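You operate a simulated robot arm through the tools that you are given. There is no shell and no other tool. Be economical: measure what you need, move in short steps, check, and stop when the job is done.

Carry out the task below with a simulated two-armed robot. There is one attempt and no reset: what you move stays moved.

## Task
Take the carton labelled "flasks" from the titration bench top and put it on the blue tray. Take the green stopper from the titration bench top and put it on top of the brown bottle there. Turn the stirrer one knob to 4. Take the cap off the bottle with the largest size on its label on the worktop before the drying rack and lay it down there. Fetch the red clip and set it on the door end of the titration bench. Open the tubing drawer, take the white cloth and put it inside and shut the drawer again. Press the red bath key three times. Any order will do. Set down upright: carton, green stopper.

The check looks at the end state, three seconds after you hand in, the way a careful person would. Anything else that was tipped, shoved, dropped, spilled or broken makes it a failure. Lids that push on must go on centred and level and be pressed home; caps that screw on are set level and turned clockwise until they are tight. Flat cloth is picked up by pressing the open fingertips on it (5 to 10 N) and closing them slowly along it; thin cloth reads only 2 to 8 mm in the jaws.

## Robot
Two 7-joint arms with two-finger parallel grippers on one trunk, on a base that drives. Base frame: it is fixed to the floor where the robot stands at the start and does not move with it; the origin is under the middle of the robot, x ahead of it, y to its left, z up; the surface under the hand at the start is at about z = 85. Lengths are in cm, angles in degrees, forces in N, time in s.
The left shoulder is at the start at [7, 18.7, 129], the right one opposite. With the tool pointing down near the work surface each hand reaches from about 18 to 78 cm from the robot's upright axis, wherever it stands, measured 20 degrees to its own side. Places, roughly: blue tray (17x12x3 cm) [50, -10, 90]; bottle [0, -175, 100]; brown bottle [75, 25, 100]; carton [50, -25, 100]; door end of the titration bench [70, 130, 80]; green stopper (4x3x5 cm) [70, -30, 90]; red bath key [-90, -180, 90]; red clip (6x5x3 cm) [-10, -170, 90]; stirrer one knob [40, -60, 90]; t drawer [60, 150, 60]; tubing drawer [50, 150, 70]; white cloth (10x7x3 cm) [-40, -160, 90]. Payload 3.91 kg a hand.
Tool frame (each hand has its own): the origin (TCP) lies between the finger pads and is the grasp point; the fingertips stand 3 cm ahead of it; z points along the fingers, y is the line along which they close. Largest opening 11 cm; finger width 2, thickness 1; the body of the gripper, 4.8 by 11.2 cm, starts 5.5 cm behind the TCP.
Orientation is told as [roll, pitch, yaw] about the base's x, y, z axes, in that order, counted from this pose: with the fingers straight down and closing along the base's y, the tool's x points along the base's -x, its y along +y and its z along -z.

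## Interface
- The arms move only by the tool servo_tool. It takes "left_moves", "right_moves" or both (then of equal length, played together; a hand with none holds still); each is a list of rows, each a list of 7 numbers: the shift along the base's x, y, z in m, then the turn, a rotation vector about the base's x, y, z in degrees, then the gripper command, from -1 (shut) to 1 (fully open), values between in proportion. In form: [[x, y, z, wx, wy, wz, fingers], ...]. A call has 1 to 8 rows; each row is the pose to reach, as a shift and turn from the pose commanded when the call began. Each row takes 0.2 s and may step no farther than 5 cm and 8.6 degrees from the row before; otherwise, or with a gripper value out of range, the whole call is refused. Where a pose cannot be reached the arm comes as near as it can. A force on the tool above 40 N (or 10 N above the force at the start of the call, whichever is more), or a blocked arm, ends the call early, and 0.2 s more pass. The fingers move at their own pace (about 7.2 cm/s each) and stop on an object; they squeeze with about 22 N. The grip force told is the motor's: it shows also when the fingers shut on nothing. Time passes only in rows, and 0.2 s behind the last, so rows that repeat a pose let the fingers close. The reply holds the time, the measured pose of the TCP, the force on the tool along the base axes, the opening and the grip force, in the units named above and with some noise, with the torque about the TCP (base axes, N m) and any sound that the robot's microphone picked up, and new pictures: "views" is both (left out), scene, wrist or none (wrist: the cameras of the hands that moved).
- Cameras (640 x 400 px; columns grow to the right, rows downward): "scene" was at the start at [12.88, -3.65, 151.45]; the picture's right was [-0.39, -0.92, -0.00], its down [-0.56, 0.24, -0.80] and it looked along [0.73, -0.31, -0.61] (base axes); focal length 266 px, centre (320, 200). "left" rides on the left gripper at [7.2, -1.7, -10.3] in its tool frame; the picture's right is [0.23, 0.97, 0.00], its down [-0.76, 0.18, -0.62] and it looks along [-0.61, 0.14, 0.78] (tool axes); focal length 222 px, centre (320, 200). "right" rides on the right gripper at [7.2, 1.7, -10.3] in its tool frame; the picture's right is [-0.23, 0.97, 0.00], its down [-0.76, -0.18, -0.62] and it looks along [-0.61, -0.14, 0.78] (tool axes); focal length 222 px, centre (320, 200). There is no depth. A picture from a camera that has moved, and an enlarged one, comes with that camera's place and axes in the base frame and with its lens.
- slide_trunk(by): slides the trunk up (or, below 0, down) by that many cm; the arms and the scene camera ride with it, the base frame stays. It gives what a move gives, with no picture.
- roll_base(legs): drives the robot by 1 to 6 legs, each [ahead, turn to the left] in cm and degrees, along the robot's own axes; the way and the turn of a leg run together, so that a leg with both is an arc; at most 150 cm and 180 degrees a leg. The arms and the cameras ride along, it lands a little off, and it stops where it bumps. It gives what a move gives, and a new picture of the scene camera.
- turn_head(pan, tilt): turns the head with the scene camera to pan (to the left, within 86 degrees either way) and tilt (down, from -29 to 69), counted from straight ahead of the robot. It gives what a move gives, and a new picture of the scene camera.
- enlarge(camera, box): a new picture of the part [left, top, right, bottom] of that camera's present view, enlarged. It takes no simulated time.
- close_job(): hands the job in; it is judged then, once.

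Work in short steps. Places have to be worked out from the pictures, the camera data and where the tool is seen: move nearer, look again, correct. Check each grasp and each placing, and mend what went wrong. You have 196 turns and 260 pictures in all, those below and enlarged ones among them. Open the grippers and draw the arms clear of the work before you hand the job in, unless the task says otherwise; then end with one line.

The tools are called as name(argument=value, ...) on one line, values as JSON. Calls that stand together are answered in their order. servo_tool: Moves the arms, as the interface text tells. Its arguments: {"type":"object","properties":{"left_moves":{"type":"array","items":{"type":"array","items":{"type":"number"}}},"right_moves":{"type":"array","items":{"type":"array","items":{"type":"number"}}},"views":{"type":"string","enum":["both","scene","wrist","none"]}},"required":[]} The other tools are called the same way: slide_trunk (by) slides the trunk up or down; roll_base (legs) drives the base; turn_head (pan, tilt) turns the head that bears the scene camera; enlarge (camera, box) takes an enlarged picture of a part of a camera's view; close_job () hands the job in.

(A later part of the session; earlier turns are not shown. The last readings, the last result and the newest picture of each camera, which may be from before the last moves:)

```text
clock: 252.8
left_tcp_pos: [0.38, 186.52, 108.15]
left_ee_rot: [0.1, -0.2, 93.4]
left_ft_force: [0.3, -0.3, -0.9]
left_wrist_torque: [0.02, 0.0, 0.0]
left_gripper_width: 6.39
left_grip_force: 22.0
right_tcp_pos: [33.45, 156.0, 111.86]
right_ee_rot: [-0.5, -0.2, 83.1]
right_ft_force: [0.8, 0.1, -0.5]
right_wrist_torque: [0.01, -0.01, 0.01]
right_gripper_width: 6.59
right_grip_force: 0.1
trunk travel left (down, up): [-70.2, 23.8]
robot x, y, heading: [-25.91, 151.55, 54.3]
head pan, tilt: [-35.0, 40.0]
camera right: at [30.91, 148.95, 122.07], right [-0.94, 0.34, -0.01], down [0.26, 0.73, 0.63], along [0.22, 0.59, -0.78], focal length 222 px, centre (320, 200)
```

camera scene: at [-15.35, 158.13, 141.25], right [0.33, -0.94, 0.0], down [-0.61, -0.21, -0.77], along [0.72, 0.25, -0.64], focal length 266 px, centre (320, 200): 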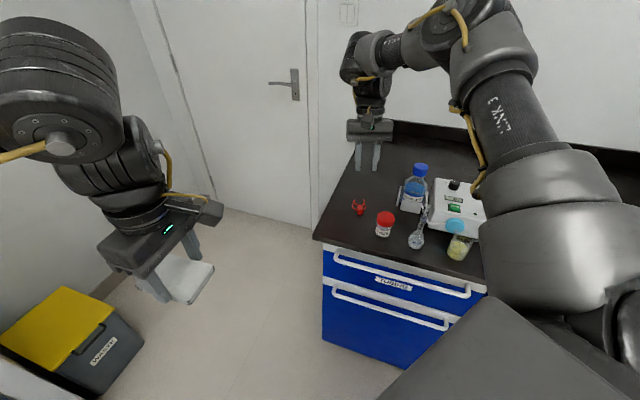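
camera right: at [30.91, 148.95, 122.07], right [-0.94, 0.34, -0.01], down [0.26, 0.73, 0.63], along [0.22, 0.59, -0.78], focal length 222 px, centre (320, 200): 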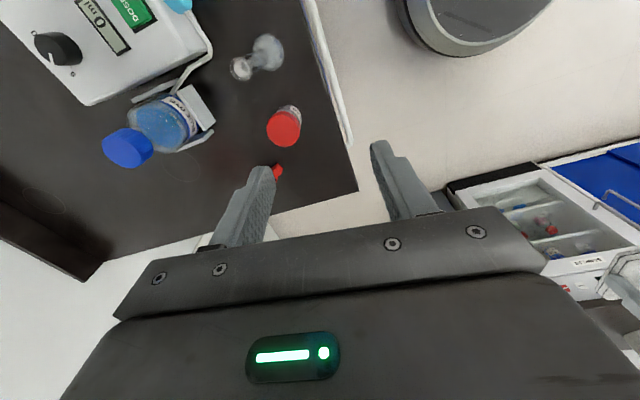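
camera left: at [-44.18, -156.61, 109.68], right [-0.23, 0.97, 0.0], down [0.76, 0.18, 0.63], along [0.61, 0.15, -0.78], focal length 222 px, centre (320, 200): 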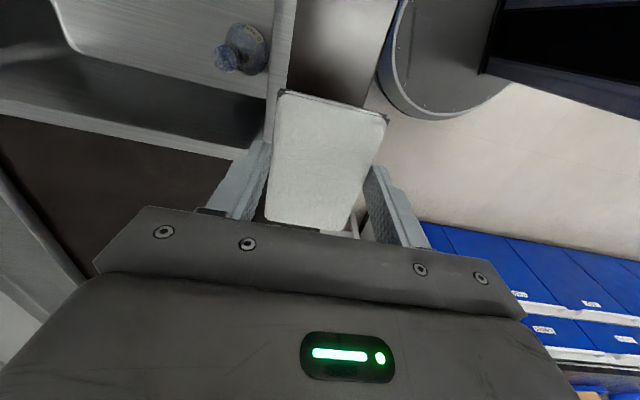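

The right hand can't come closer in at this heading. Better: stand at about (−21,197) facing +x, so the handle lies ahead-right and reversing the base pulls the drawer straight.

roll_base(legs=[[0, 29.5], [45.5, 0], [0, -84]])

servo_tool(right_moves=[[0, 0, -0.02, 0, 0, 8, 0.2], [0, 0, -0.04, 0, 0, 16, 0.2], [0, 0, -0.06, 0, 0, 24, 0.2], [0, 0, -0.08, 0, 0, 32, 0.2], [0, 0, -0.1, 0, 0, 40, 0.2], [0, 0, -0.1, 0, 0, 48, 0.2], [0, 0, -0.1, 0, 0, 56, 0.2]], views="both")

```text
clock: 260.6
left_tcp_pos: [22.73, 195.46, 108.27]
left_ee_rot: [0.1, -0.3, 38.5]
left_ft_force: [0.2, 0.0, -0.6]
left_wrist_torque: [0.0, -0.02, -0.03]
left_gripper_width: 6.42
left_grip_force: 21.5
right_tcp_pos: [16.82, 150.75, 111.86]
right_ee_rot: [-0.4, -0.1, 28.0]
right_ft_force: [0.2, -0.6, -0.2]
right_wrist_torque: [-0.01, 0.01, 0.0]
right_gripper_width: 6.6
right_grip_force: 0.1
trunk travel left (down, up): [-70.2, 23.8]
robot x, y, heading: [-21.49, 196.88, -0.9]
head pan, tilt: [-35.0, 40.0]
camera scene: at [-9.37, 191.65, 141.25], right [-0.58, -0.81, 0.0], down [-0.52, 0.37, -0.77], along [0.62, -0.45, -0.64], focal length 266 px, centre (320, 200)
```

scene: 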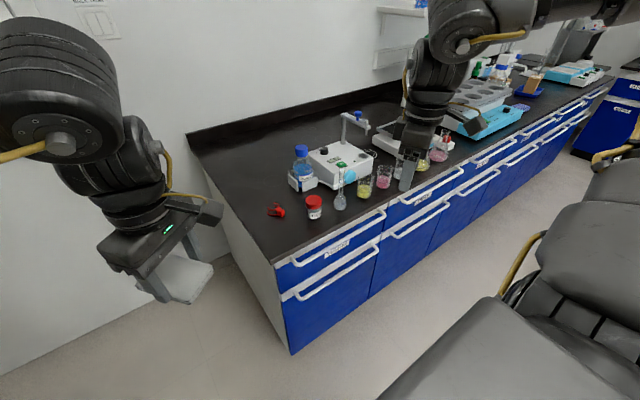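

```text
clock: 262.2
left_tcp_pos: [22.73, 195.34, 108.24]
left_ee_rot: [0.0, -0.2, 38.6]
left_ft_force: [-0.4, 0.1, 0.2]
left_wrist_torque: [0.03, 0.01, 0.0]
left_gripper_width: 6.39
left_grip_force: 22.5
right_tcp_pos: [16.75, 150.69, 101.94]
right_ee_rot: [-0.4, 0.0, 84.2]
right_ft_force: [-0.3, -0.2, 0.9]
right_wrist_torque: [-0.02, 0.0, -0.02]
right_gripper_width: 6.62
right_grip_force: 0.1
trunk travel left (down, up): [-70.2, 23.8]
robot x, y, heading: [-21.65, 197.09, -0.6]
head pan, tilt: [-35.0, 40.0]
camera scene: at [-9.37, 191.64, 141.24], right [-0.58, -0.81, 0.0], down [-0.52, 0.37, -0.77], along [0.62, -0.45, -0.64], focal length 266 px, centre (320, 200)
camera right: at [14.24, 143.58, 112.14], right [-0.95, 0.33, -0.01], down [0.25, 0.74, 0.63], along [0.21, 0.59, -0.78], focal length 222 px, centre (320, 200)
```

scene: 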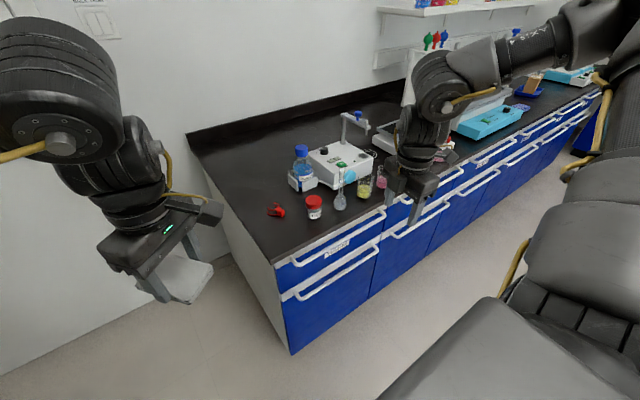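
right: 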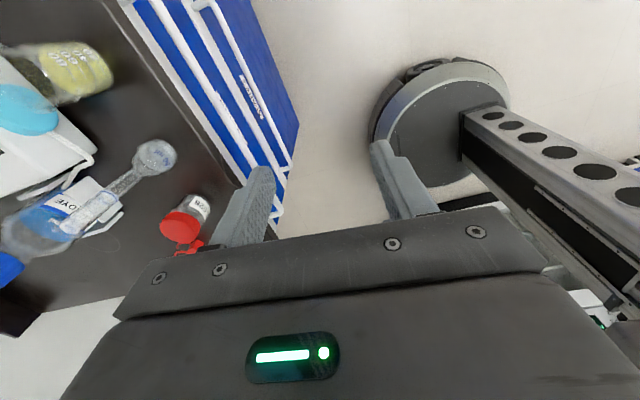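

enlarge(camera="right", box=[120, 0, 320, 240])

enlarge(camera="scene", box=[250, 190, 400, 320])

```text
1.67 times, centred on (220, 120) of right
camera zoom: at [14.24, 143.58, 112.14], right [-0.95, 0.33, -0.01], down [0.25, 0.74, 0.63], along [0.21, 0.59, -0.78], focal length 370 px, centre (487, 333)
```

zoom: 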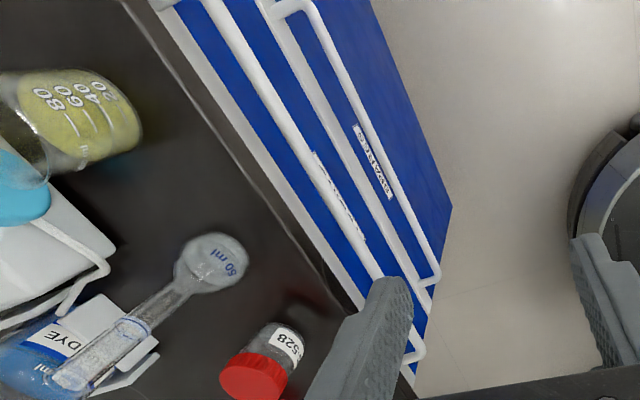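

```text
3.08 times, centred on (325, 255) of scene
camera zoom: at [-9.37, 191.64, 141.24], right [-0.58, -0.81, 0.0], down [-0.52, 0.37, -0.77], along [0.62, -0.45, -0.64], focal length 818 px, centre (305, 31)
```

zoom: 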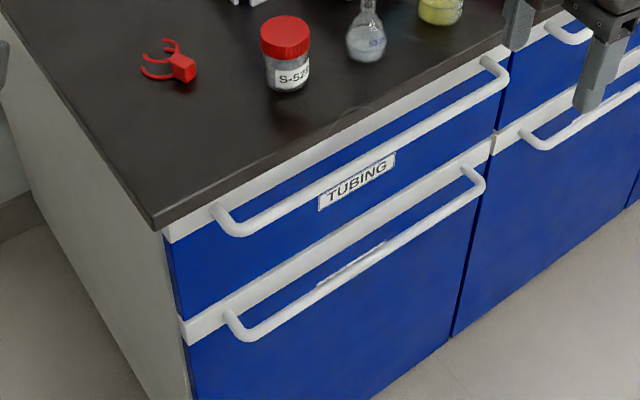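

The bench top overhangs, so the rail (x≈31, z≈80) must be gripped from the front. I tilt the hand forward (fingers toward +x, closing vertically) in free space before the drawer.

servo_tool(right_moves=[[-0.01, 0, -0.01, 0, 0, 5.8, -0.2], [-0.02, 0, -0.02, 0, -8, 5.8, -0.2], [-0.03, 0, -0.03, 0, -16, 5.8, -0.2], [-0.03, 0, -0.04, 0, -24, 5.8, -0.2], [-0.03, 0, -0.05, 0, -32, 5.8, -0.2], [-0.03, 0, -0.06, 0, -40, 5.8, -0.2], [-0.03, 0, -0.07, 0, -48, 5.8, -0.2], [-0.03, 0, -0.08, 0, -56, 5.8, -0.2]], views="both")

```text
clock: 264.0
left_tcp_pos: [22.82, 195.54, 108.19]
left_ee_rot: [0.1, -0.2, 38.4]
left_ft_force: [0.1, 0.3, 0.4]
left_wrist_torque: [-0.02, 0.01, 0.01]
left_gripper_width: 6.42
left_grip_force: 22.0
right_tcp_pos: [13.97, 150.84, 93.87]
right_ee_rot: [-56.6, -2.3, 91.6]
right_ft_force: [-1.1, -0.3, 0.8]
right_wrist_torque: [0.0, 0.04, 0.0]
right_gripper_width: 4.4
right_grip_force: 0.1
right hand out of reach, approached as far as the arm can: row 5, 6, 7
trunk travel left (down, up): [-70.2, 23.8]
robot x, y, heading: [-21.1, 196.56, -0.5]
head pan, tilt: [-35.0, 40.0]
camera scene: at [-9.22, 191.73, 141.24], right [-0.58, -0.81, 0.0], down [-0.52, 0.37, -0.77], along [0.62, -0.45, -0.64], focal length 266 px, centre (320, 200)
camera right: at [4.59, 143.06, 97.7], right [-0.54, 0.24, -0.8], down [-0.44, 0.73, 0.52], along [0.71, 0.64, -0.29], focal length 222 px, centre (320, 200)
```

scene: 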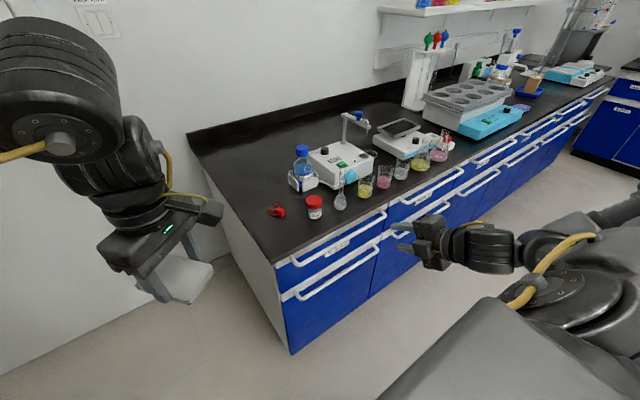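
right: 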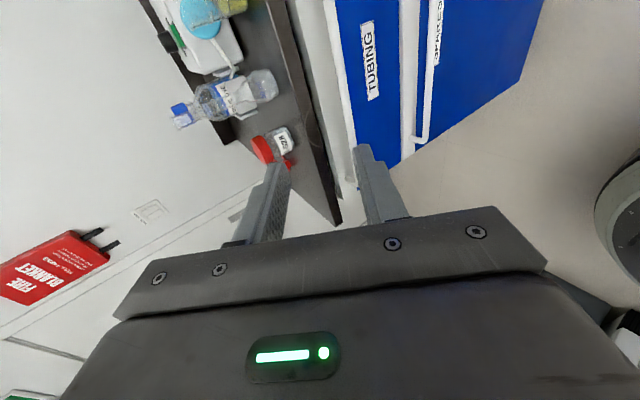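

enlarge(camera="right", box=[280, 0, 460, 220])

```text
1.82 times, centred on (370, 110) of right
camera zoom: at [4.59, 143.06, 97.7], right [-0.54, 0.24, -0.8], down [-0.44, 0.73, 0.52], along [0.71, 0.64, -0.29], focal length 404 px, centre (229, 364)
```

zoom: 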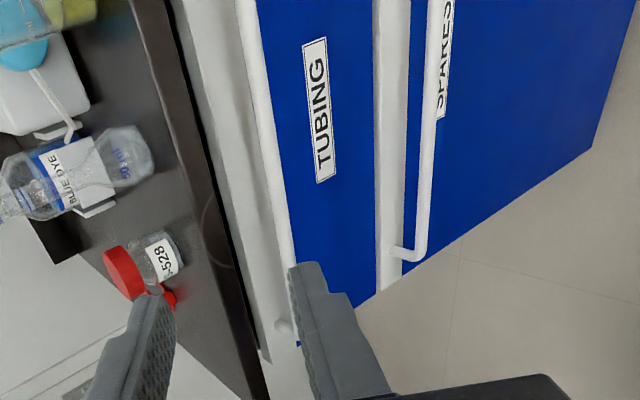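

The tilt works (fingers 33° below horizontal). The rail estimates to x≈32, z≈78. I approach along the finger direction and check.

servo_tool(right_moves=[[0.02, 0, -0.025, 0, 0, 0, -0.3], [0.05, 0, -0.055, 0, 0, 0, -0.3], [0.08, 0, -0.085, 0, 0, 0, -0.3], [0.103, 0, -0.115, 0, 0, 0, -0.3], [0.103, 0, -0.115, 0, 0, 0, -0.3]], views="none")

enlarge(camera="right", box=[220, 60, 420, 220])

enlarge(camera="scene", box=[270, 180, 450, 310])

```text
clock: 265.2
left_tcp_pos: [22.61, 195.48, 108.27]
left_ee_rot: [0.0, -0.3, 38.4]
left_ft_force: [-0.1, -0.2, -0.8]
left_wrist_torque: [-0.01, 0.0, -0.01]
left_gripper_width: 6.38
left_grip_force: 21.6
right_tcp_pos: [24.06, 150.91, 82.7]
right_ee_rot: [-56.5, -2.4, 91.7]
right_ft_force: [-0.3, 0.9, -0.1]
right_wrist_torque: [0.02, 0.01, 0.04]
right_gripper_width: 3.85
right_grip_force: 0.0
trunk travel left (down, up): [-70.2, 23.8]
robot x, y, heading: [-21.13, 196.98, -0.7]
head pan, tilt: [-35.0, 40.0]
```

```text
2.50 times, centred on (320, 140) of right
camera zoom: at [14.84, 143.11, 86.5], right [-0.54, 0.25, -0.8], down [-0.44, 0.73, 0.52], along [0.71, 0.64, -0.29], focal length 555 px, centre (320, 350)
```

zoom: 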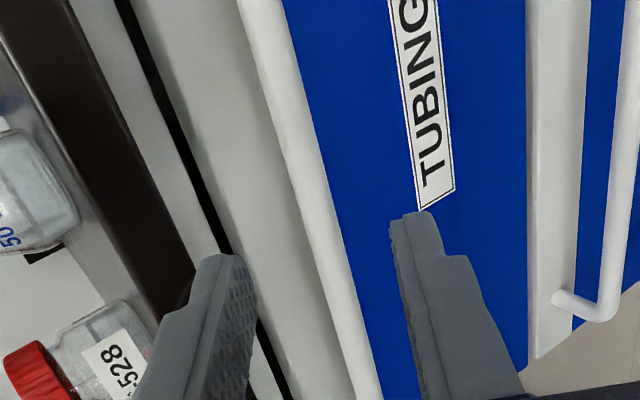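

```text
3.08 times, centred on (360, 245) of scene
camera zoom: at [-9.44, 191.7, 141.26], right [-0.58, -0.81, 0.0], down [-0.52, 0.37, -0.77], along [0.62, -0.45, -0.64], focal length 818 px, centre (197, 62)
```

zoom: 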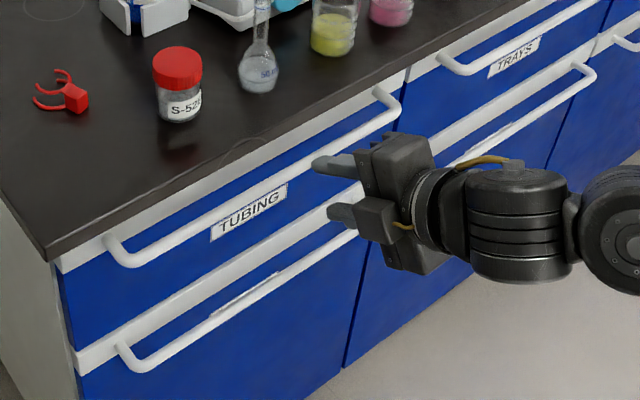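

The rail lies exactly along the finger direction, ~9.6 cm ahead of the TCP. I advance 7.5 cm and close.

servo_tool(right_moves=[[0.025, 0, -0.016, 0, 0, 0, -0.3], [0.045, 0, -0.029, 0, 0, 0, -0.3], [0.058, 0, -0.037, 0, 0, 0, -0.3], [0.064, 0, -0.041, 0, 0, 0, -0.3], [0.064, 0, -0.041, 0, 0, 0, -0.6], [0.064, 0, -0.041, 0, 0, 0, -1], [0.064, 0, -0.041, 0, 0, 0, -1]], views="wrist")

```text
clock: 266.8
left_tcp_pos: [22.51, 195.46, 108.36]
left_ee_rot: [0.0, -0.2, 38.5]
left_ft_force: [0.5, -0.5, 0.2]
left_wrist_torque: [-0.04, 0.01, 0.0]
left_gripper_width: 6.4
left_grip_force: 22.5
right_tcp_pos: [30.47, 150.8, 78.71]
right_ee_rot: [-56.9, -2.3, 91.6]
right_ft_force: [2.8, -5.4, 20.3]
right_wrist_torque: [-0.46, -0.25, 0.93]
right_gripper_width: 1.25
right_grip_force: 45.5
trunk travel left (down, up): [-70.2, 23.8]
robot x, y, heading: [-21.54, 196.83, -0.5]
head pan, tilt: [-35.0, 40.0]
camera right: at [21.22, 143.13, 82.52], right [-0.54, 0.24, -0.81], down [-0.45, 0.73, 0.52], along [0.71, 0.64, -0.28], focal length 222 px, centre (320, 200)
```

right: 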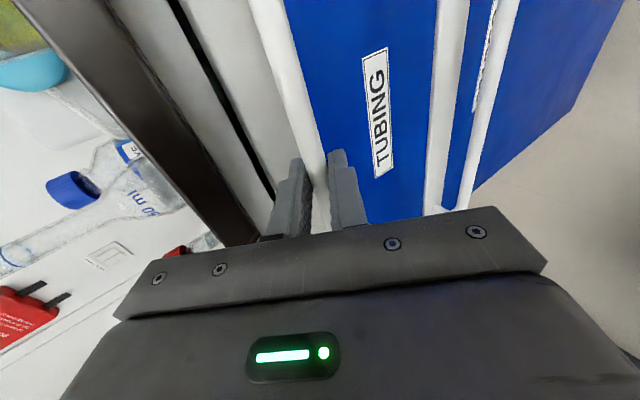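

The rail is gripped. I relieve the vertical load by 2 mm and pull the drawer by reversing 10 cm.

servo_tool(right_moves=[[0, 0, 0.002, 0, 0, 0, -1], [-0.01, 0, 0.003, 0, 0, 0, -1]], views="none")

roll_base(legs=[[-9, 0]])

```text
clock: 267.4
left_tcp_pos: [22.43, 195.5, 108.25]
left_ee_rot: [-0.1, -0.2, 38.3]
left_ft_force: [0.2, -0.6, -0.4]
left_wrist_torque: [0.03, 0.03, 0.02]
left_gripper_width: 6.39
left_grip_force: 21.9
right_tcp_pos: [29.32, 150.81, 78.65]
right_ee_rot: [-56.5, -2.3, 91.6]
right_ft_force: [-0.9, 0.4, 18.1]
right_wrist_torque: [-1.43, -0.22, -0.52]
right_gripper_width: 1.28
right_grip_force: 45.1
trunk travel left (down, up): [-70.2, 23.8]
robot x, y, heading: [-21.08, 197.42, -0.6]
head pan, tilt: [-35.0, 40.0]
```

```text
clock: 268.5
left_tcp_pos: [13.57, 195.54, 108.31]
left_ee_rot: [0.0, -0.2, 38.5]
left_ft_force: [-0.5, -0.2, 0.3]
left_wrist_torque: [0.0, 0.0, 0.01]
left_gripper_width: 6.43
left_grip_force: 22.2
right_tcp_pos: [20.49, 150.83, 78.76]
right_ee_rot: [-56.6, -2.3, 91.6]
right_ft_force: [-0.2, -10.9, 14.1]
right_wrist_torque: [-1.25, -0.29, -0.35]
right_gripper_width: 1.25
right_grip_force: 45.1
trunk travel left (down, up): [-70.2, 23.8]
robot x, y, heading: [-29.96, 196.91, -0.5]
head pan, tilt: [-35.0, 40.0]
camera scene: at [-18.57, 191.75, 141.27], right [-0.58, -0.81, 0.0], down [-0.52, 0.37, -0.77], along [0.62, -0.45, -0.64], focal length 266 px, centre (320, 200)
```

scene: 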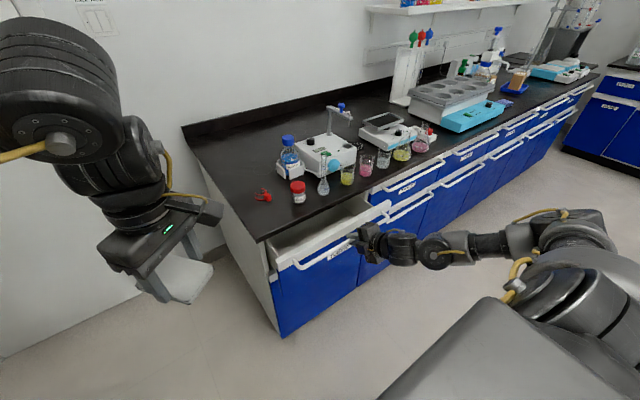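

The drawer is opening. I pull another 12 cm.

roll_base(legs=[[-12, 0]])

enlarge(camera="scene", box=[240, 170, 420, 320])

```text
clock: 269.8
left_tcp_pos: [1.87, 195.65, 108.27]
left_ee_rot: [0.1, -0.2, 38.5]
left_ft_force: [-0.5, 0.4, -0.9]
left_wrist_torque: [0.02, 0.01, -0.02]
left_gripper_width: 6.39
left_grip_force: 22.7
right_tcp_pos: [8.82, 150.91, 78.64]
right_ee_rot: [-56.5, -2.3, 91.4]
right_ft_force: [1.2, -6.0, 7.4]
right_wrist_torque: [-0.74, -0.15, 0.43]
right_gripper_width: 1.27
right_grip_force: 45.3
trunk travel left (down, up): [-70.2, 23.8]
robot x, y, heading: [-41.96, 197.12, -0.7]
head pan, tilt: [-35.0, 40.0]
camera scene: at [-30.19, 191.85, 141.26], right [-0.58, -0.81, 0.0], down [-0.52, 0.37, -0.77], along [0.62, -0.45, -0.64], focal length 266 px, centre (320, 200)
```

scene: 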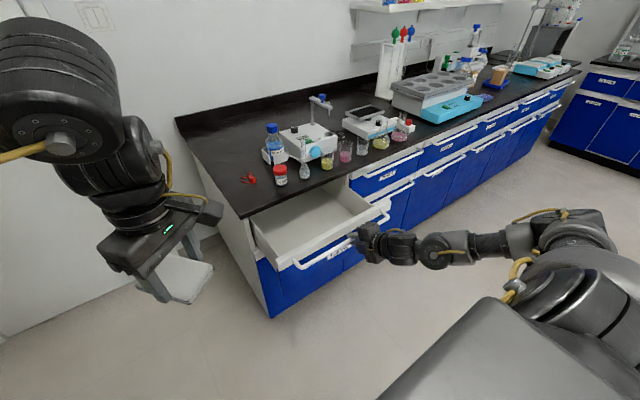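

```text
2.67 times, centred on (330, 245) of scene
camera zoom: at [-30.19, 191.85, 141.26], right [-0.58, -0.81, 0.0], down [-0.52, 0.37, -0.77], along [0.62, -0.45, -0.64], focal length 708 px, centre (293, 80)
```

zoom: 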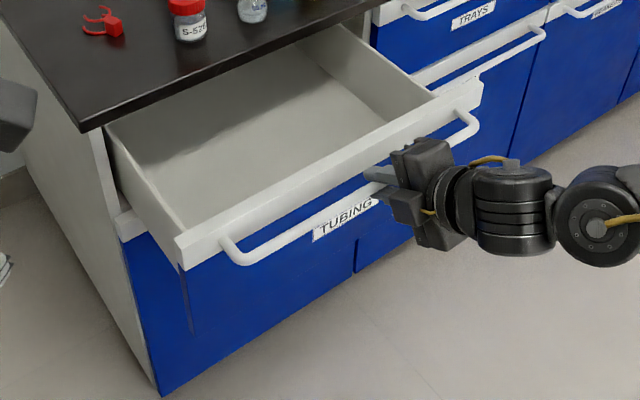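

The drawer is 21 cm open and empty. I release the rail, back the hand off along its axis and raise it.

servo_tool(right_moves=[[0, 0, 0, 0, 0, 0, -0.3], [0, 0, 0, 0, 0, 0, -0.1], [-0.025, 0, 0.016, 0, 0, 0, -0.1], [-0.06, 0, 0.04, 0, 0, 0, -0.1], [-0.08, 0, 0.08, 0, 8, 0, -0.1], [-0.08, 0, 0.12, 0, 16, 0, -0.1], [-0.08, 0, 0.16, 0, 24, 0, -0.1], [-0.07, 0, 0.2, 0, 32, 0, -0.1]], views="none")

servo_tool(right_moves=[[0, 0, 0.04, 0, 8, 0, -0.1], [0, 0, 0.07, 0, 16, 0, -0.1], [0, 0, 0.09, 0, 24, 0, -0.5]], views="scene")

```text
clock: 271.8
left_tcp_pos: [1.86, 195.75, 108.2]
left_ee_rot: [0.0, -0.2, 38.5]
left_ft_force: [-0.4, 1.5, -0.6]
left_wrist_torque: [-0.04, -0.04, 0.0]
left_gripper_width: 6.38
left_grip_force: 21.8
right_tcp_pos: [-1.16, 151.18, 93.96]
right_ee_rot: [-16.9, -3.0, 89.7]
right_ft_force: [-0.1, 1.3, 0.8]
right_wrist_torque: [0.01, 0.04, 0.0]
right_gripper_width: 4.95
right_grip_force: 0.0
trunk travel left (down, up): [-70.2, 23.8]
robot x, y, heading: [-41.58, 197.11, -0.6]
head pan, tilt: [-35.0, 40.0]
stopped in row 8 (right hand): the arm was blocked; the commanded pose is now the measured one
```

```text
clock: 272.6
left_tcp_pos: [1.81, 195.75, 108.3]
left_ee_rot: [-0.1, -0.2, 38.5]
left_ft_force: [0.1, 0.5, -0.6]
left_wrist_torque: [-0.01, -0.04, -0.01]
left_gripper_width: 6.41
left_grip_force: 22.1
right_tcp_pos: [-1.19, 151.42, 103.26]
right_ee_rot: [7.1, -2.3, 88.4]
right_ft_force: [0.3, 0.6, 0.4]
right_wrist_torque: [-0.03, -0.02, 0.01]
right_gripper_width: 2.74
right_grip_force: 0.1
trunk travel left (down, up): [-70.2, 23.8]
robot x, y, heading: [-41.83, 197.4, -0.6]
head pan, tilt: [-35.0, 40.0]
camera scene: at [-30.34, 192.2, 141.27], right [-0.58, -0.81, 0.0], down [-0.52, 0.37, -0.77], along [0.62, -0.45, -0.64], focal length 266 px, centre (320, 200)
```

scene: 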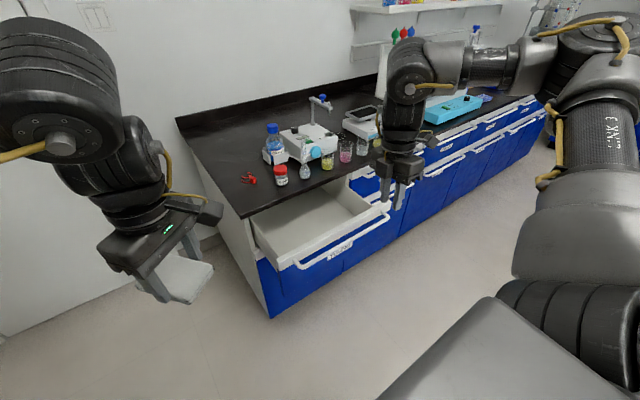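

The hand is clear. I relocate the base 32 cm toward −y so the left hand faces the drawer.

roll_base(legs=[[0, -90], [30, 0], [0, 90]])

turn_head(pan=-5, tilt=40)

```text
clock: 282.2
left_tcp_pos: [2.35, 165.84, 108.18]
left_ee_rot: [0.1, -0.2, 39.2]
left_ft_force: [0.5, -0.6, -1.1]
left_wrist_torque: [-0.02, -0.03, -0.02]
left_gripper_width: 6.42
left_grip_force: 22.3
right_tcp_pos: [0.14, 121.35, 103.13]
right_ee_rot: [7.0, -2.5, 89.2]
right_ft_force: [-0.1, 0.0, -0.9]
right_wrist_torque: [-0.02, -0.03, 0.0]
right_gripper_width: 2.74
right_grip_force: 0.0
trunk travel left (down, up): [-70.2, 23.8]
robot x, y, heading: [-41.41, 167.03, 0.3]
head pan, tilt: [-35.0, 40.0]
camera scene: at [-29.61, 161.65, 141.24], right [-0.57, -0.82, 0.0], down [-0.53, 0.37, -0.77], along [0.63, -0.44, -0.64], focal length 266 px, centre (320, 200)
```

scene: 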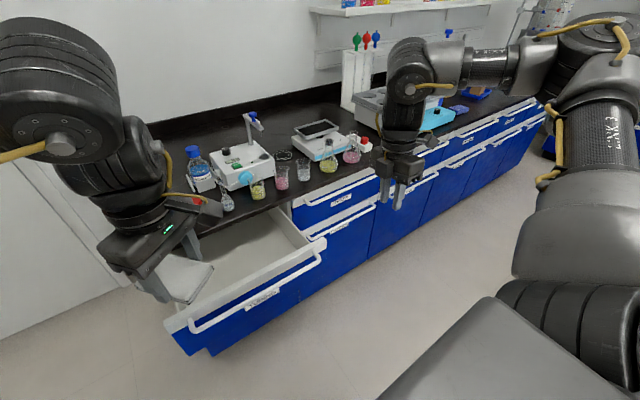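

```text
clock: 283.1
left_tcp_pos: [2.34, 165.86, 108.29]
left_ee_rot: [0.1, -0.3, 39.2]
left_ft_force: [-0.1, 0.7, -0.7]
left_wrist_torque: [-0.01, -0.04, 0.02]
left_gripper_width: 6.41
left_grip_force: 21.6
right_tcp_pos: [0.05, 121.28, 102.98]
right_ee_rot: [7.0, -2.6, 89.1]
right_ft_force: [-0.1, -0.4, -0.6]
right_wrist_torque: [-0.02, 0.0, 0.01]
right_gripper_width: 2.75
right_grip_force: 0.1
trunk travel left (down, up): [-70.2, 23.8]
robot x, y, heading: [-41.71, 166.74, 0.1]
head pan, tilt: [-5.0, 40.0]
camera scene: at [-28.13, 165.77, 141.25], right [-0.09, -1.0, 0.0], down [-0.64, 0.06, -0.77], along [0.76, -0.07, -0.64], focal length 266 px, centre (320, 200)
```

scene: 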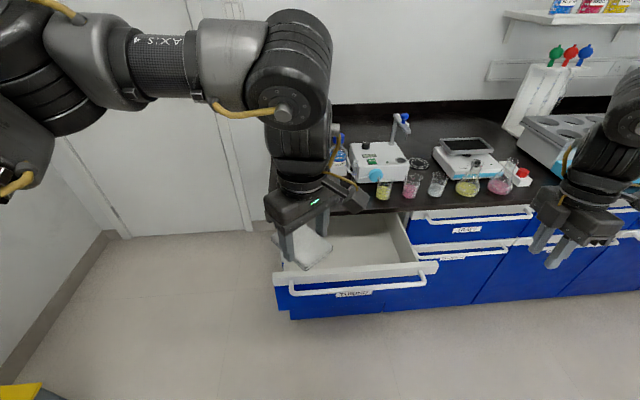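

From here the drawer interior spans x≈14–31, y≈137–167. I come 6 cm closer and move the left hand with the cloth over (22,155).

roll_base(legs=[[6, 0]])

servo_tool(left_moves=[[0.02, -0.02, 0, 0, 0, -6, -1], [0.04, -0.04, 0, 0, 0, -12, -1], [0.06, -0.06, 0, 0, 0, -18, -1], [0.08, -0.08, -0.01, 0, 0, -24, -1], [0.1, -0.1, -0.02, 0, 0, -30, -1], [0.12, -0.11, -0.04, 0, 0, -36, -1], [0.137, -0.11, -0.06, 0, 0, -39, -1], [0.137, -0.11, -0.09, 0, 0, -39, -1]], views="both")

```text
clock: 284.1
left_tcp_pos: [7.35, 165.82, 108.68]
left_ee_rot: [-0.3, -0.6, 39.1]
left_ft_force: [-0.8, 0.5, -0.1]
left_wrist_torque: [0.01, -0.02, -0.03]
left_gripper_width: 6.41
left_grip_force: 22.6
right_tcp_pos: [5.03, 121.28, 103.5]
right_ee_rot: [6.5, -2.6, 89.2]
right_ft_force: [-1.5, -0.3, 0.9]
right_wrist_torque: [0.02, -0.05, 0.02]
right_gripper_width: 2.73
right_grip_force: 0.1
trunk travel left (down, up): [-70.2, 23.8]
robot x, y, heading: [-35.57, 166.67, -0.0]
head pan, tilt: [-5.0, 40.0]
camera scene: at [-23.36, 165.81, 141.38], right [-0.09, -1.0, 0.0], down [-0.63, 0.06, -0.77], along [0.77, -0.07, -0.64], focal length 266 px, centre (320, 200)
```

scene: 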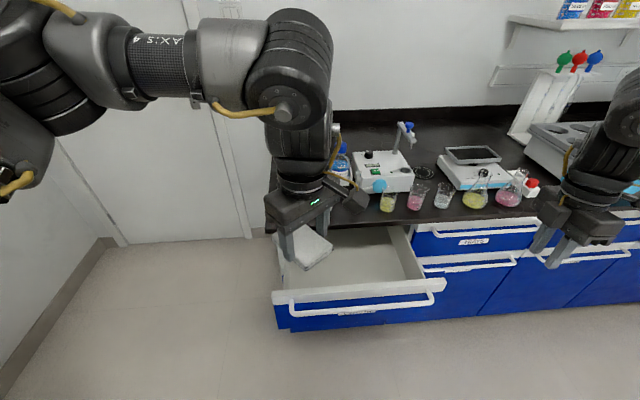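

```text
clock: 285.9
left_tcp_pos: [20.18, 157.42, 99.17]
left_ee_rot: [0.0, -0.2, 0.0]
left_ft_force: [0.1, 0.6, -1.1]
left_wrist_torque: [-0.01, 0.01, -0.01]
left_gripper_width: 6.4
left_grip_force: 21.8
left hand out of reach, approached as far as the arm can: row 6, 7, 8
right_tcp_pos: [5.94, 121.2, 103.01]
right_ee_rot: [7.0, -2.6, 89.0]
right_ft_force: [-0.3, 0.4, -0.2]
right_wrist_torque: [0.0, 0.04, 0.0]
right_gripper_width: 2.76
right_grip_force: 0.1
trunk travel left (down, up): [-70.2, 23.8]
robot x, y, heading: [-35.48, 167.14, 0.2]
head pan, tilt: [-5.0, 40.0]
camera scene: at [-22.2, 165.66, 141.24], right [-0.09, -1.0, 0.0], down [-0.64, 0.06, -0.77], along [0.76, -0.07, -0.64], focal length 266 px, centre (320, 200)
camera left: at [13.08, 155.8, 109.55], right [-0.23, 0.97, 0.0], down [0.76, 0.18, 0.63], along [0.61, 0.14, -0.78], focal length 222 px, centre (320, 200)
```

scene: 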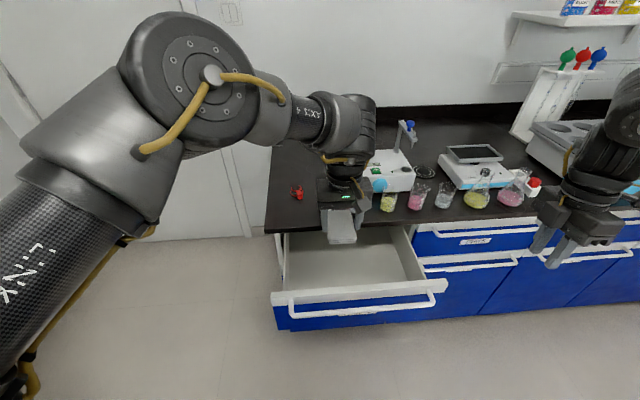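
left: 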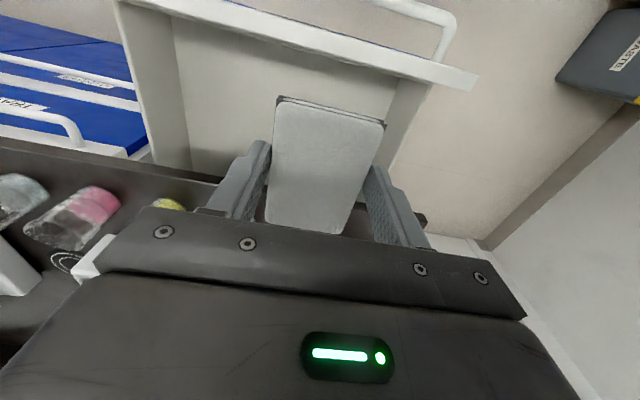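

Well placed over the drawer. I come 2 cm further forward and lower the trunk 16 cm.

roll_base(legs=[[2, 0]])

slide_trunk(by=-16)

servo_tool(left_moves=[[0, -0.002, 0, 0, 0, 0, -1]], views="both")

```text
clock: 286.7
left_tcp_pos: [22.13, 157.52, 99.72]
left_ee_rot: [-0.2, -0.5, 0.1]
left_ft_force: [-0.7, 0.8, -0.3]
left_wrist_torque: [0.0, -0.03, 0.0]
left_gripper_width: 6.41
left_grip_force: 22.0
right_tcp_pos: [7.51, 121.33, 103.11]
right_ee_rot: [6.7, -2.5, 89.1]
right_ft_force: [-0.3, 0.6, 0.2]
right_wrist_torque: [0.03, -0.06, 0.0]
right_gripper_width: 2.76
right_grip_force: 0.1
trunk travel left (down, up): [-70.2, 23.8]
robot x, y, heading: [-33.85, 166.59, -0.0]
head pan, tilt: [-5.0, 40.0]
camera scene: at [-20.74, 165.86, 141.3], right [-0.09, -1.0, 0.0], down [-0.64, 0.06, -0.77], along [0.77, -0.07, -0.64], focal length 266 px, centre (320, 200)
```

scene: 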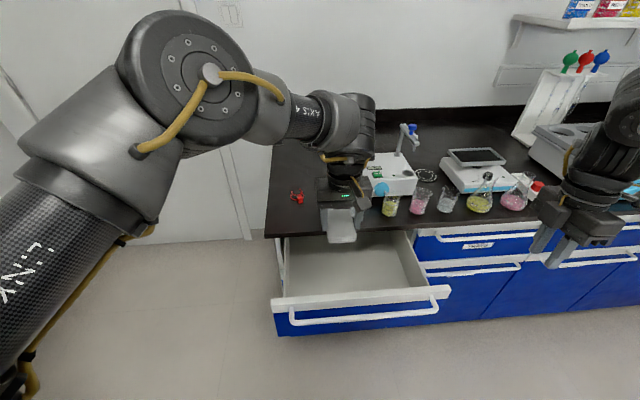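

```text
clock: 288.5
left_tcp_pos: [22.31, 157.49, 83.54]
left_ee_rot: [-0.1, -0.3, 0.1]
left_ft_force: [0.7, 1.0, -0.2]
left_wrist_torque: [0.02, 0.0, -0.04]
left_gripper_width: 6.42
left_grip_force: 21.5
right_tcp_pos: [7.78, 121.24, 87.08]
right_ee_rot: [6.9, -2.6, 89.1]
right_ft_force: [0.6, 0.5, -0.4]
right_wrist_torque: [0.03, -0.02, 0.02]
right_gripper_width: 2.75
right_grip_force: 0.1
trunk travel left (down, up): [-54.2, 39.8]
robot x, y, heading: [-33.52, 166.53, 0.3]
head pan, tilt: [-5.0, 40.0]
```

```text
clock: 288.9
left_tcp_pos: [22.39, 157.35, 83.49]
left_ee_rot: [-0.2, -0.4, 0.0]
left_ft_force: [-0.3, 0.3, 0.0]
left_wrist_torque: [0.03, 0.0, -0.02]
left_gripper_width: 6.41
left_grip_force: 22.0
right_tcp_pos: [7.82, 121.22, 86.97]
right_ee_rot: [6.9, -2.6, 89.0]
right_ft_force: [0.1, -0.2, 0.1]
right_wrist_torque: [0.01, 0.0, -0.04]
right_gripper_width: 2.76
right_grip_force: 0.1
trunk travel left (down, up): [-54.2, 39.8]
robot x, y, heading: [-33.46, 166.6, 0.4]
head pan, tilt: [-5.0, 40.0]
camera scene: at [-20.29, 165.77, 125.25], right [-0.09, -1.0, 0.0], down [-0.64, 0.06, -0.77], along [0.76, -0.07, -0.64], focal length 266 px, centre (320, 200)
camera left: at [15.04, 155.82, 93.77], right [-0.23, 0.97, -0.01], down [0.76, 0.18, 0.63], along [0.61, 0.14, -0.78], focal length 222 px, centre (320, 200)
```

scene: 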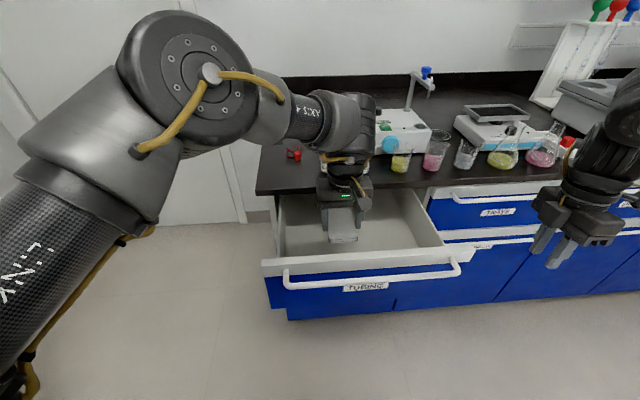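
left: 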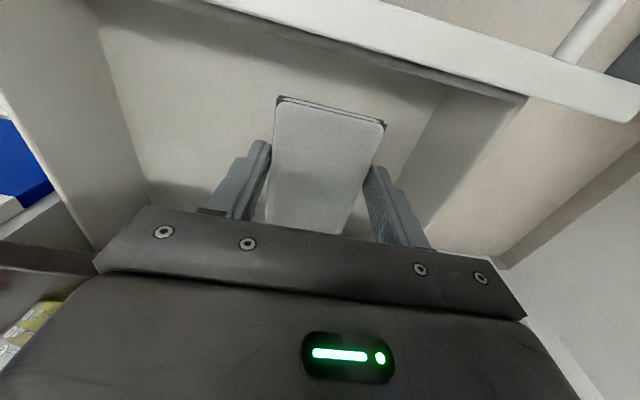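

The cloth is going in cleanly. I lower 5 cm more.

slide_trunk(by=-5)

slide_trunk(by=-1.5)

```text
clock: 289.9
left_tcp_pos: [22.22, 157.35, 78.56]
left_ee_rot: [-0.4, -0.3, 0.2]
left_ft_force: [0.0, 0.0, -1.3]
left_wrist_torque: [0.03, -0.01, 0.0]
left_gripper_width: 6.38
left_grip_force: 21.5
right_tcp_pos: [7.77, 121.28, 82.09]
right_ee_rot: [6.9, -2.6, 89.1]
right_ft_force: [0.3, 0.0, -0.6]
right_wrist_torque: [-0.02, 0.0, 0.02]
right_gripper_width: 2.74
right_grip_force: 0.0
trunk travel left (down, up): [-49.2, 44.8]
robot x, y, heading: [-33.63, 166.91, 0.3]
head pan, tilt: [-5.0, 40.0]
```

```text
clock: 290.5
left_tcp_pos: [22.15, 157.39, 77.02]
left_ee_rot: [-0.4, -0.3, 0.1]
left_ft_force: [-0.8, 0.2, 0.9]
left_wrist_torque: [0.0, -0.02, 0.02]
left_gripper_width: 6.42
left_grip_force: 21.9
right_tcp_pos: [7.8, 121.23, 80.54]
right_ee_rot: [6.9, -2.7, 89.1]
right_ft_force: [0.1, 0.2, 0.4]
right_wrist_torque: [0.02, 0.02, 0.01]
right_gripper_width: 2.76
right_grip_force: 0.1
trunk travel left (down, up): [-47.7, 46.3]
robot x, y, heading: [-33.68, 167.03, -0.3]
head pan, tilt: [-5.0, 40.0]
```

slide_trunk(by=-1.2)

enlarge(camera="left", box=[100, 0, 540, 240])

```text
clock: 291.1
left_tcp_pos: [22.19, 157.33, 75.73]
left_ee_rot: [-0.4, -0.3, 0.2]
left_ft_force: [-0.1, 0.4, 0.5]
left_wrist_torque: [-0.01, 0.01, -0.01]
left_gripper_width: 6.4
left_grip_force: 22.1
right_tcp_pos: [7.69, 121.37, 79.39]
right_ee_rot: [7.0, -2.6, 89.1]
right_ft_force: [0.9, -0.1, 1.2]
right_wrist_torque: [-0.01, -0.02, -0.01]
right_gripper_width: 2.74
right_grip_force: 0.0
trunk travel left (down, up): [-46.5, 47.5]
robot x, y, heading: [-33.61, 166.73, 0.1]
head pan, tilt: [-5.0, 40.0]
```

```text
1.45 times, centred on (320, 120) of left
camera zoom: at [15.01, 155.84, 86.09], right [-0.23, 0.97, -0.01], down [0.76, 0.18, 0.63], along [0.61, 0.14, -0.78], focal length 323 px, centre (320, 316)
```

zoom: 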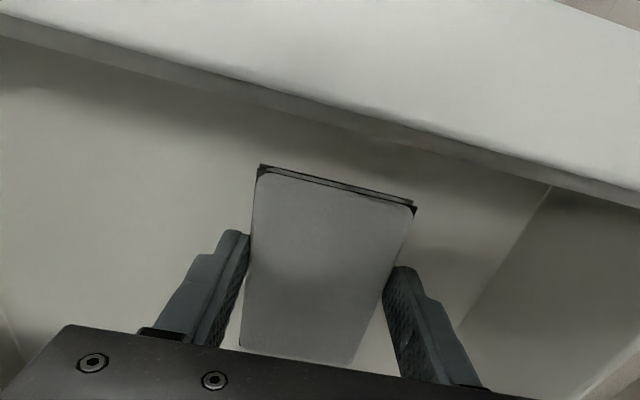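

slide_trunk(by=-1)

slide_trunk(by=-0.7)

```text
clock: 291.7
left_tcp_pos: [22.34, 157.34, 74.84]
left_ee_rot: [-0.4, -0.3, 0.1]
left_ft_force: [-0.8, -0.5, -0.5]
left_wrist_torque: [-0.01, -0.02, 0.01]
left_gripper_width: 6.4
left_grip_force: 22.1
right_tcp_pos: [7.63, 121.27, 78.38]
right_ee_rot: [6.9, -2.6, 89.1]
right_ft_force: [0.1, -0.8, -0.4]
right_wrist_torque: [0.05, -0.02, 0.0]
right_gripper_width: 2.74
right_grip_force: 0.0
trunk travel left (down, up): [-45.5, 48.5]
robot x, y, heading: [-33.84, 166.75, -0.0]
head pan, tilt: [-5.0, 40.0]
```

```text
clock: 292.2
left_tcp_pos: [22.27, 157.34, 74.13]
left_ee_rot: [-0.4, -0.3, 0.1]
left_ft_force: [0.0, -0.4, -0.7]
left_wrist_torque: [-0.02, 0.02, -0.02]
left_gripper_width: 6.4
left_grip_force: 22.4
right_tcp_pos: [7.74, 121.32, 77.51]
right_ee_rot: [6.9, -2.7, 89.2]
right_ft_force: [-0.6, -0.3, -0.1]
right_wrist_torque: [0.02, 0.0, -0.01]
right_gripper_width: 2.74
right_grip_force: 0.1
trunk travel left (down, up): [-44.8, 49.2]
robot x, y, heading: [-34.0, 166.94, -0.3]
head pan, tilt: [-5.0, 40.0]
```

slide_trunk(by=-1)

```text
clock: 292.8
left_tcp_pos: [22.27, 157.29, 72.99]
left_ee_rot: [-0.4, -0.3, 0.1]
left_ft_force: [-0.2, 0.2, 0.2]
left_wrist_torque: [-0.01, 0.01, 0.01]
left_gripper_width: 6.39
left_grip_force: 22.3
right_tcp_pos: [7.83, 121.29, 76.74]
right_ee_rot: [6.9, -2.6, 89.1]
right_ft_force: [0.5, 0.1, 0.3]
right_wrist_torque: [0.02, 0.0, 0.0]
right_gripper_width: 2.75
right_grip_force: 0.1
trunk travel left (down, up): [-43.8, 50.2]
robot x, y, heading: [-33.5, 166.76, -0.2]
head pan, tilt: [-5.0, 40.0]
```

The floor must be within a centimetre or so; the cloth may drop that little. I open and rise straight with the arm.

servo_tool(left_moves=[[0, 0, 0, 0, 0, 0, 0], [0, 0, 0, 0, 0, 0, 0.5], [0, 0, 0, 0, 0, 0, 0.5], [0, 0, 0.04, 0, 0, 0, 0.5], [0, 0, 0.08, 0, 0, 0, 0.5], [0, 0, 0.12, 0, 0, 0, 0.5], [0, 0, 0.16, 0, 0, 0, 0.3], [-0.01, 0, 0.19, 0, 0, 0, 0]], views="both")

```text
clock: 294.6
left_tcp_pos: [21.62, 159.48, 84.81]
left_ee_rot: [-1.7, 8.7, 2.2]
left_ft_force: [-0.2, -0.2, -0.2]
left_wrist_torque: [0.01, -0.04, 0.02]
left_gripper_width: 5.55
left_grip_force: 0.1
left hand out of reach, approached as far as the arm can: row 7, 8
right_tcp_pos: [7.69, 121.3, 76.6]
right_ee_rot: [6.8, -2.6, 89.2]
right_ft_force: [-0.8, -0.2, 0.5]
right_wrist_torque: [-0.02, -0.01, 0.01]
right_gripper_width: 2.76
right_grip_force: 0.1
trunk travel left (down, up): [-43.8, 50.2]
robot x, y, heading: [-34.02, 166.93, 0.1]
head pan, tilt: [-5.0, 40.0]
stopped in row 8 (left hand): the arm was blocked; the commanded pose is now the measured one
camera scene: at [-20.27, 165.81, 114.84], right [-0.09, -1.0, 0.0], down [-0.64, 0.06, -0.77], along [0.76, -0.07, -0.64], focal length 266 px, centre (320, 200)
camera left: at [16.13, 157.88, 96.15], right [-0.27, 0.96, 0.01], down [0.84, 0.23, 0.49], along [0.47, 0.14, -0.87], focal length 222 px, centre (320, 200)
```

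scene: 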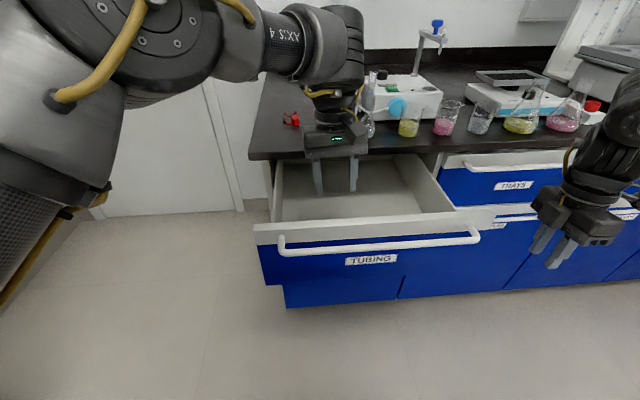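
left: 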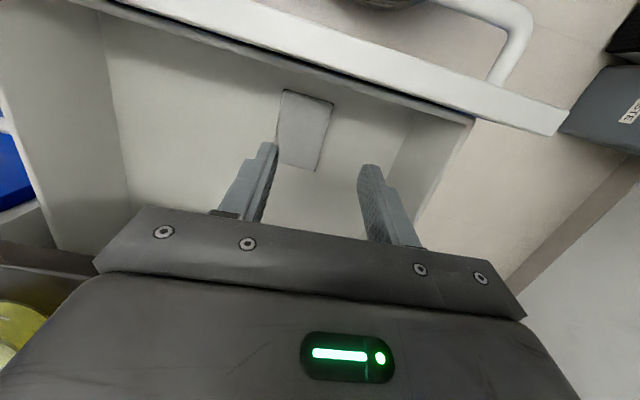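

The cloth lies on the drawer floor. I raise the trunk 20 cm to bring both hands clear.

slide_trunk(by=22)

enlarge(camera="scene", box=[230, 120, 480, 340])

```text
clock: 297.0
left_tcp_pos: [21.66, 159.37, 106.85]
left_ee_rot: [-1.7, 8.8, 2.1]
left_ft_force: [0.8, 0.5, 0.3]
left_wrist_torque: [0.02, -0.03, 0.0]
left_gripper_width: 5.48
left_grip_force: 0.0
right_tcp_pos: [7.89, 121.27, 98.67]
right_ee_rot: [7.0, -2.7, 89.1]
right_ft_force: [0.4, 0.4, -0.6]
right_wrist_torque: [-0.02, -0.01, -0.05]
right_gripper_width: 2.76
right_grip_force: 0.0
trunk travel left (down, up): [-65.8, 28.2]
robot x, y, heading: [-33.61, 166.52, -0.0]
head pan, tilt: [-5.0, 40.0]
```

```text
1.82 times, centred on (355, 230) of scene
camera zoom: at [-20.27, 165.77, 136.84], right [-0.09, -1.0, 0.0], down [-0.64, 0.06, -0.77], along [0.76, -0.07, -0.64], focal length 483 px, centre (256, 146)
```

zoom: 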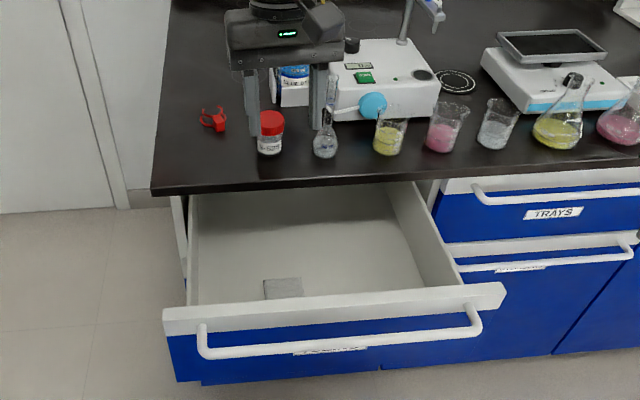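

The cloth is in. To shut the drawer I back off 24 cm, close the left fingers and tilt them forward.

roll_base(legs=[[-24, 0]])

servo_tool(left_moves=[[0, 0, 0, 0, -8, 0, -0.5], [0, -0.01, -0.01, 1, -16, 0, -1], [0, -0.02, -0.02, 1.7, -24, -2, -1], [0, -0.03, -0.03, 1.7, -32, -2, -1], [0, -0.04, -0.04, 1.7, -40, -2, -1], [0, -0.05, -0.05, 1.7, -46, -2, -1]], views="none")

```text
clock: 298.7
left_tcp_pos: [-2.17, 159.44, 106.96]
left_ee_rot: [-1.7, 8.9, 2.3]
left_ft_force: [0.4, -0.4, -0.6]
left_wrist_torque: [0.01, -0.04, -0.02]
left_gripper_width: 5.51
left_grip_force: 0.1
right_tcp_pos: [-15.82, 121.34, 98.62]
right_ee_rot: [6.9, -2.6, 89.3]
right_ft_force: [0.4, -0.2, -0.1]
right_wrist_torque: [-0.01, -0.01, -0.03]
right_gripper_width: 2.75
right_grip_force: 0.0
trunk travel left (down, up): [-65.8, 28.2]
robot x, y, heading: [-57.07, 166.9, 0.2]
head pan, tilt: [-5.0, 40.0]
camera scene: at [-43.94, 165.77, 136.84], right [-0.08, -1.0, 0.0], down [-0.64, 0.05, -0.77], along [0.76, -0.06, -0.64], focal length 266 px, centre (320, 200)
```

scene: 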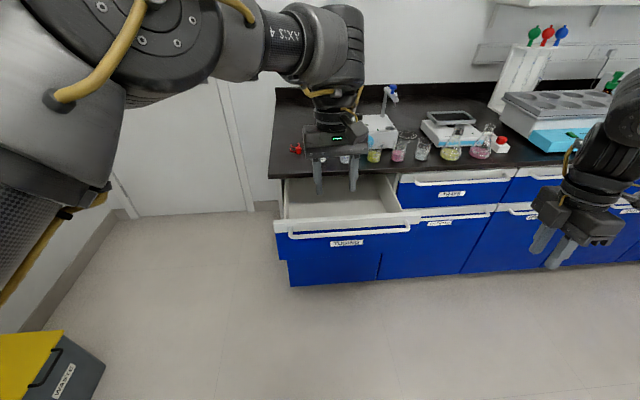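

```text
clock: 300.1
left_tcp_pos: [-1.18, 155.45, 102.14]
left_ee_rot: [-1.8, -36.8, 1.9]
left_ft_force: [0.0, 0.8, -0.4]
left_wrist_torque: [0.02, 0.01, 0.01]
left_gripper_width: 0.0
left_grip_force: 21.9
right_tcp_pos: [-15.81, 121.23, 98.76]
right_ee_rot: [6.9, -2.6, 89.3]
right_ft_force: [0.0, -0.7, 0.7]
right_wrist_torque: [-0.04, -0.01, 0.0]
right_gripper_width: 2.75
right_grip_force: 0.0
trunk travel left (down, up): [-65.8, 28.2]
robot x, y, heading: [-57.67, 166.93, 0.2]
head pan, tilt: [-5.0, 40.0]
```

Tilt is fine. I lower the trunk so the closed fingers sit in front of the rail (tips a bit below it).

slide_trunk(by=-23.5)

roll_base(legs=[[7, 0]])

```text
clock: 302.6
left_tcp_pos: [-1.14, 155.44, 78.84]
left_ee_rot: [-2.1, -37.0, 2.0]
left_ft_force: [0.6, 0.0, 0.3]
left_wrist_torque: [0.0, -0.04, 0.04]
left_gripper_width: 0.0
left_grip_force: 22.2
right_tcp_pos: [-15.94, 121.37, 75.19]
right_ee_rot: [6.9, -2.7, 89.3]
right_ft_force: [0.9, 0.7, 1.2]
right_wrist_torque: [0.02, 0.0, 0.0]
right_gripper_width: 2.76
right_grip_force: 0.1
trunk travel left (down, up): [-42.3, 51.7]
robot x, y, heading: [-57.65, 166.58, 0.2]
head pan, tilt: [-5.0, 40.0]
```

```text
clock: 303.6
left_tcp_pos: [5.94, 155.58, 78.76]
left_ee_rot: [-2.2, -36.9, 2.1]
left_ft_force: [1.1, -1.6, -0.5]
left_wrist_torque: [0.0, 0.03, 0.01]
left_gripper_width: 0.0
left_grip_force: 21.8
right_tcp_pos: [-8.55, 121.42, 75.19]
right_ee_rot: [7.0, -2.6, 89.2]
right_ft_force: [0.4, -0.2, -0.3]
right_wrist_torque: [0.05, 0.03, 0.02]
right_gripper_width: 2.73
right_grip_force: 0.0
trunk travel left (down, up): [-42.3, 51.7]
robot x, y, heading: [-50.54, 166.9, 0.5]
head pan, tilt: [-5.0, 40.0]
camera scene: at [-36.79, 165.82, 113.32], right [-0.08, -1.0, 0.0], down [-0.64, 0.05, -0.77], along [0.76, -0.06, -0.64], focal length 266 px, centre (320, 200)
```

scene: 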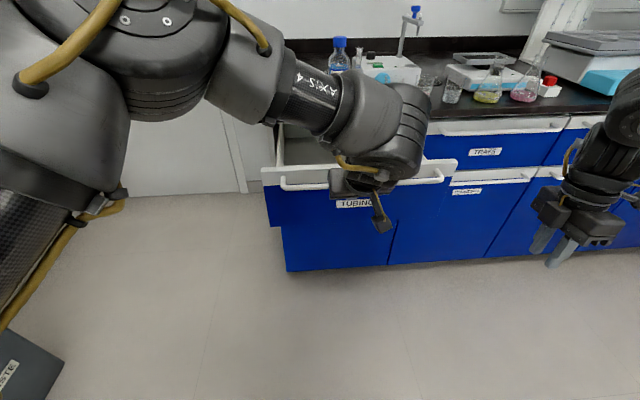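

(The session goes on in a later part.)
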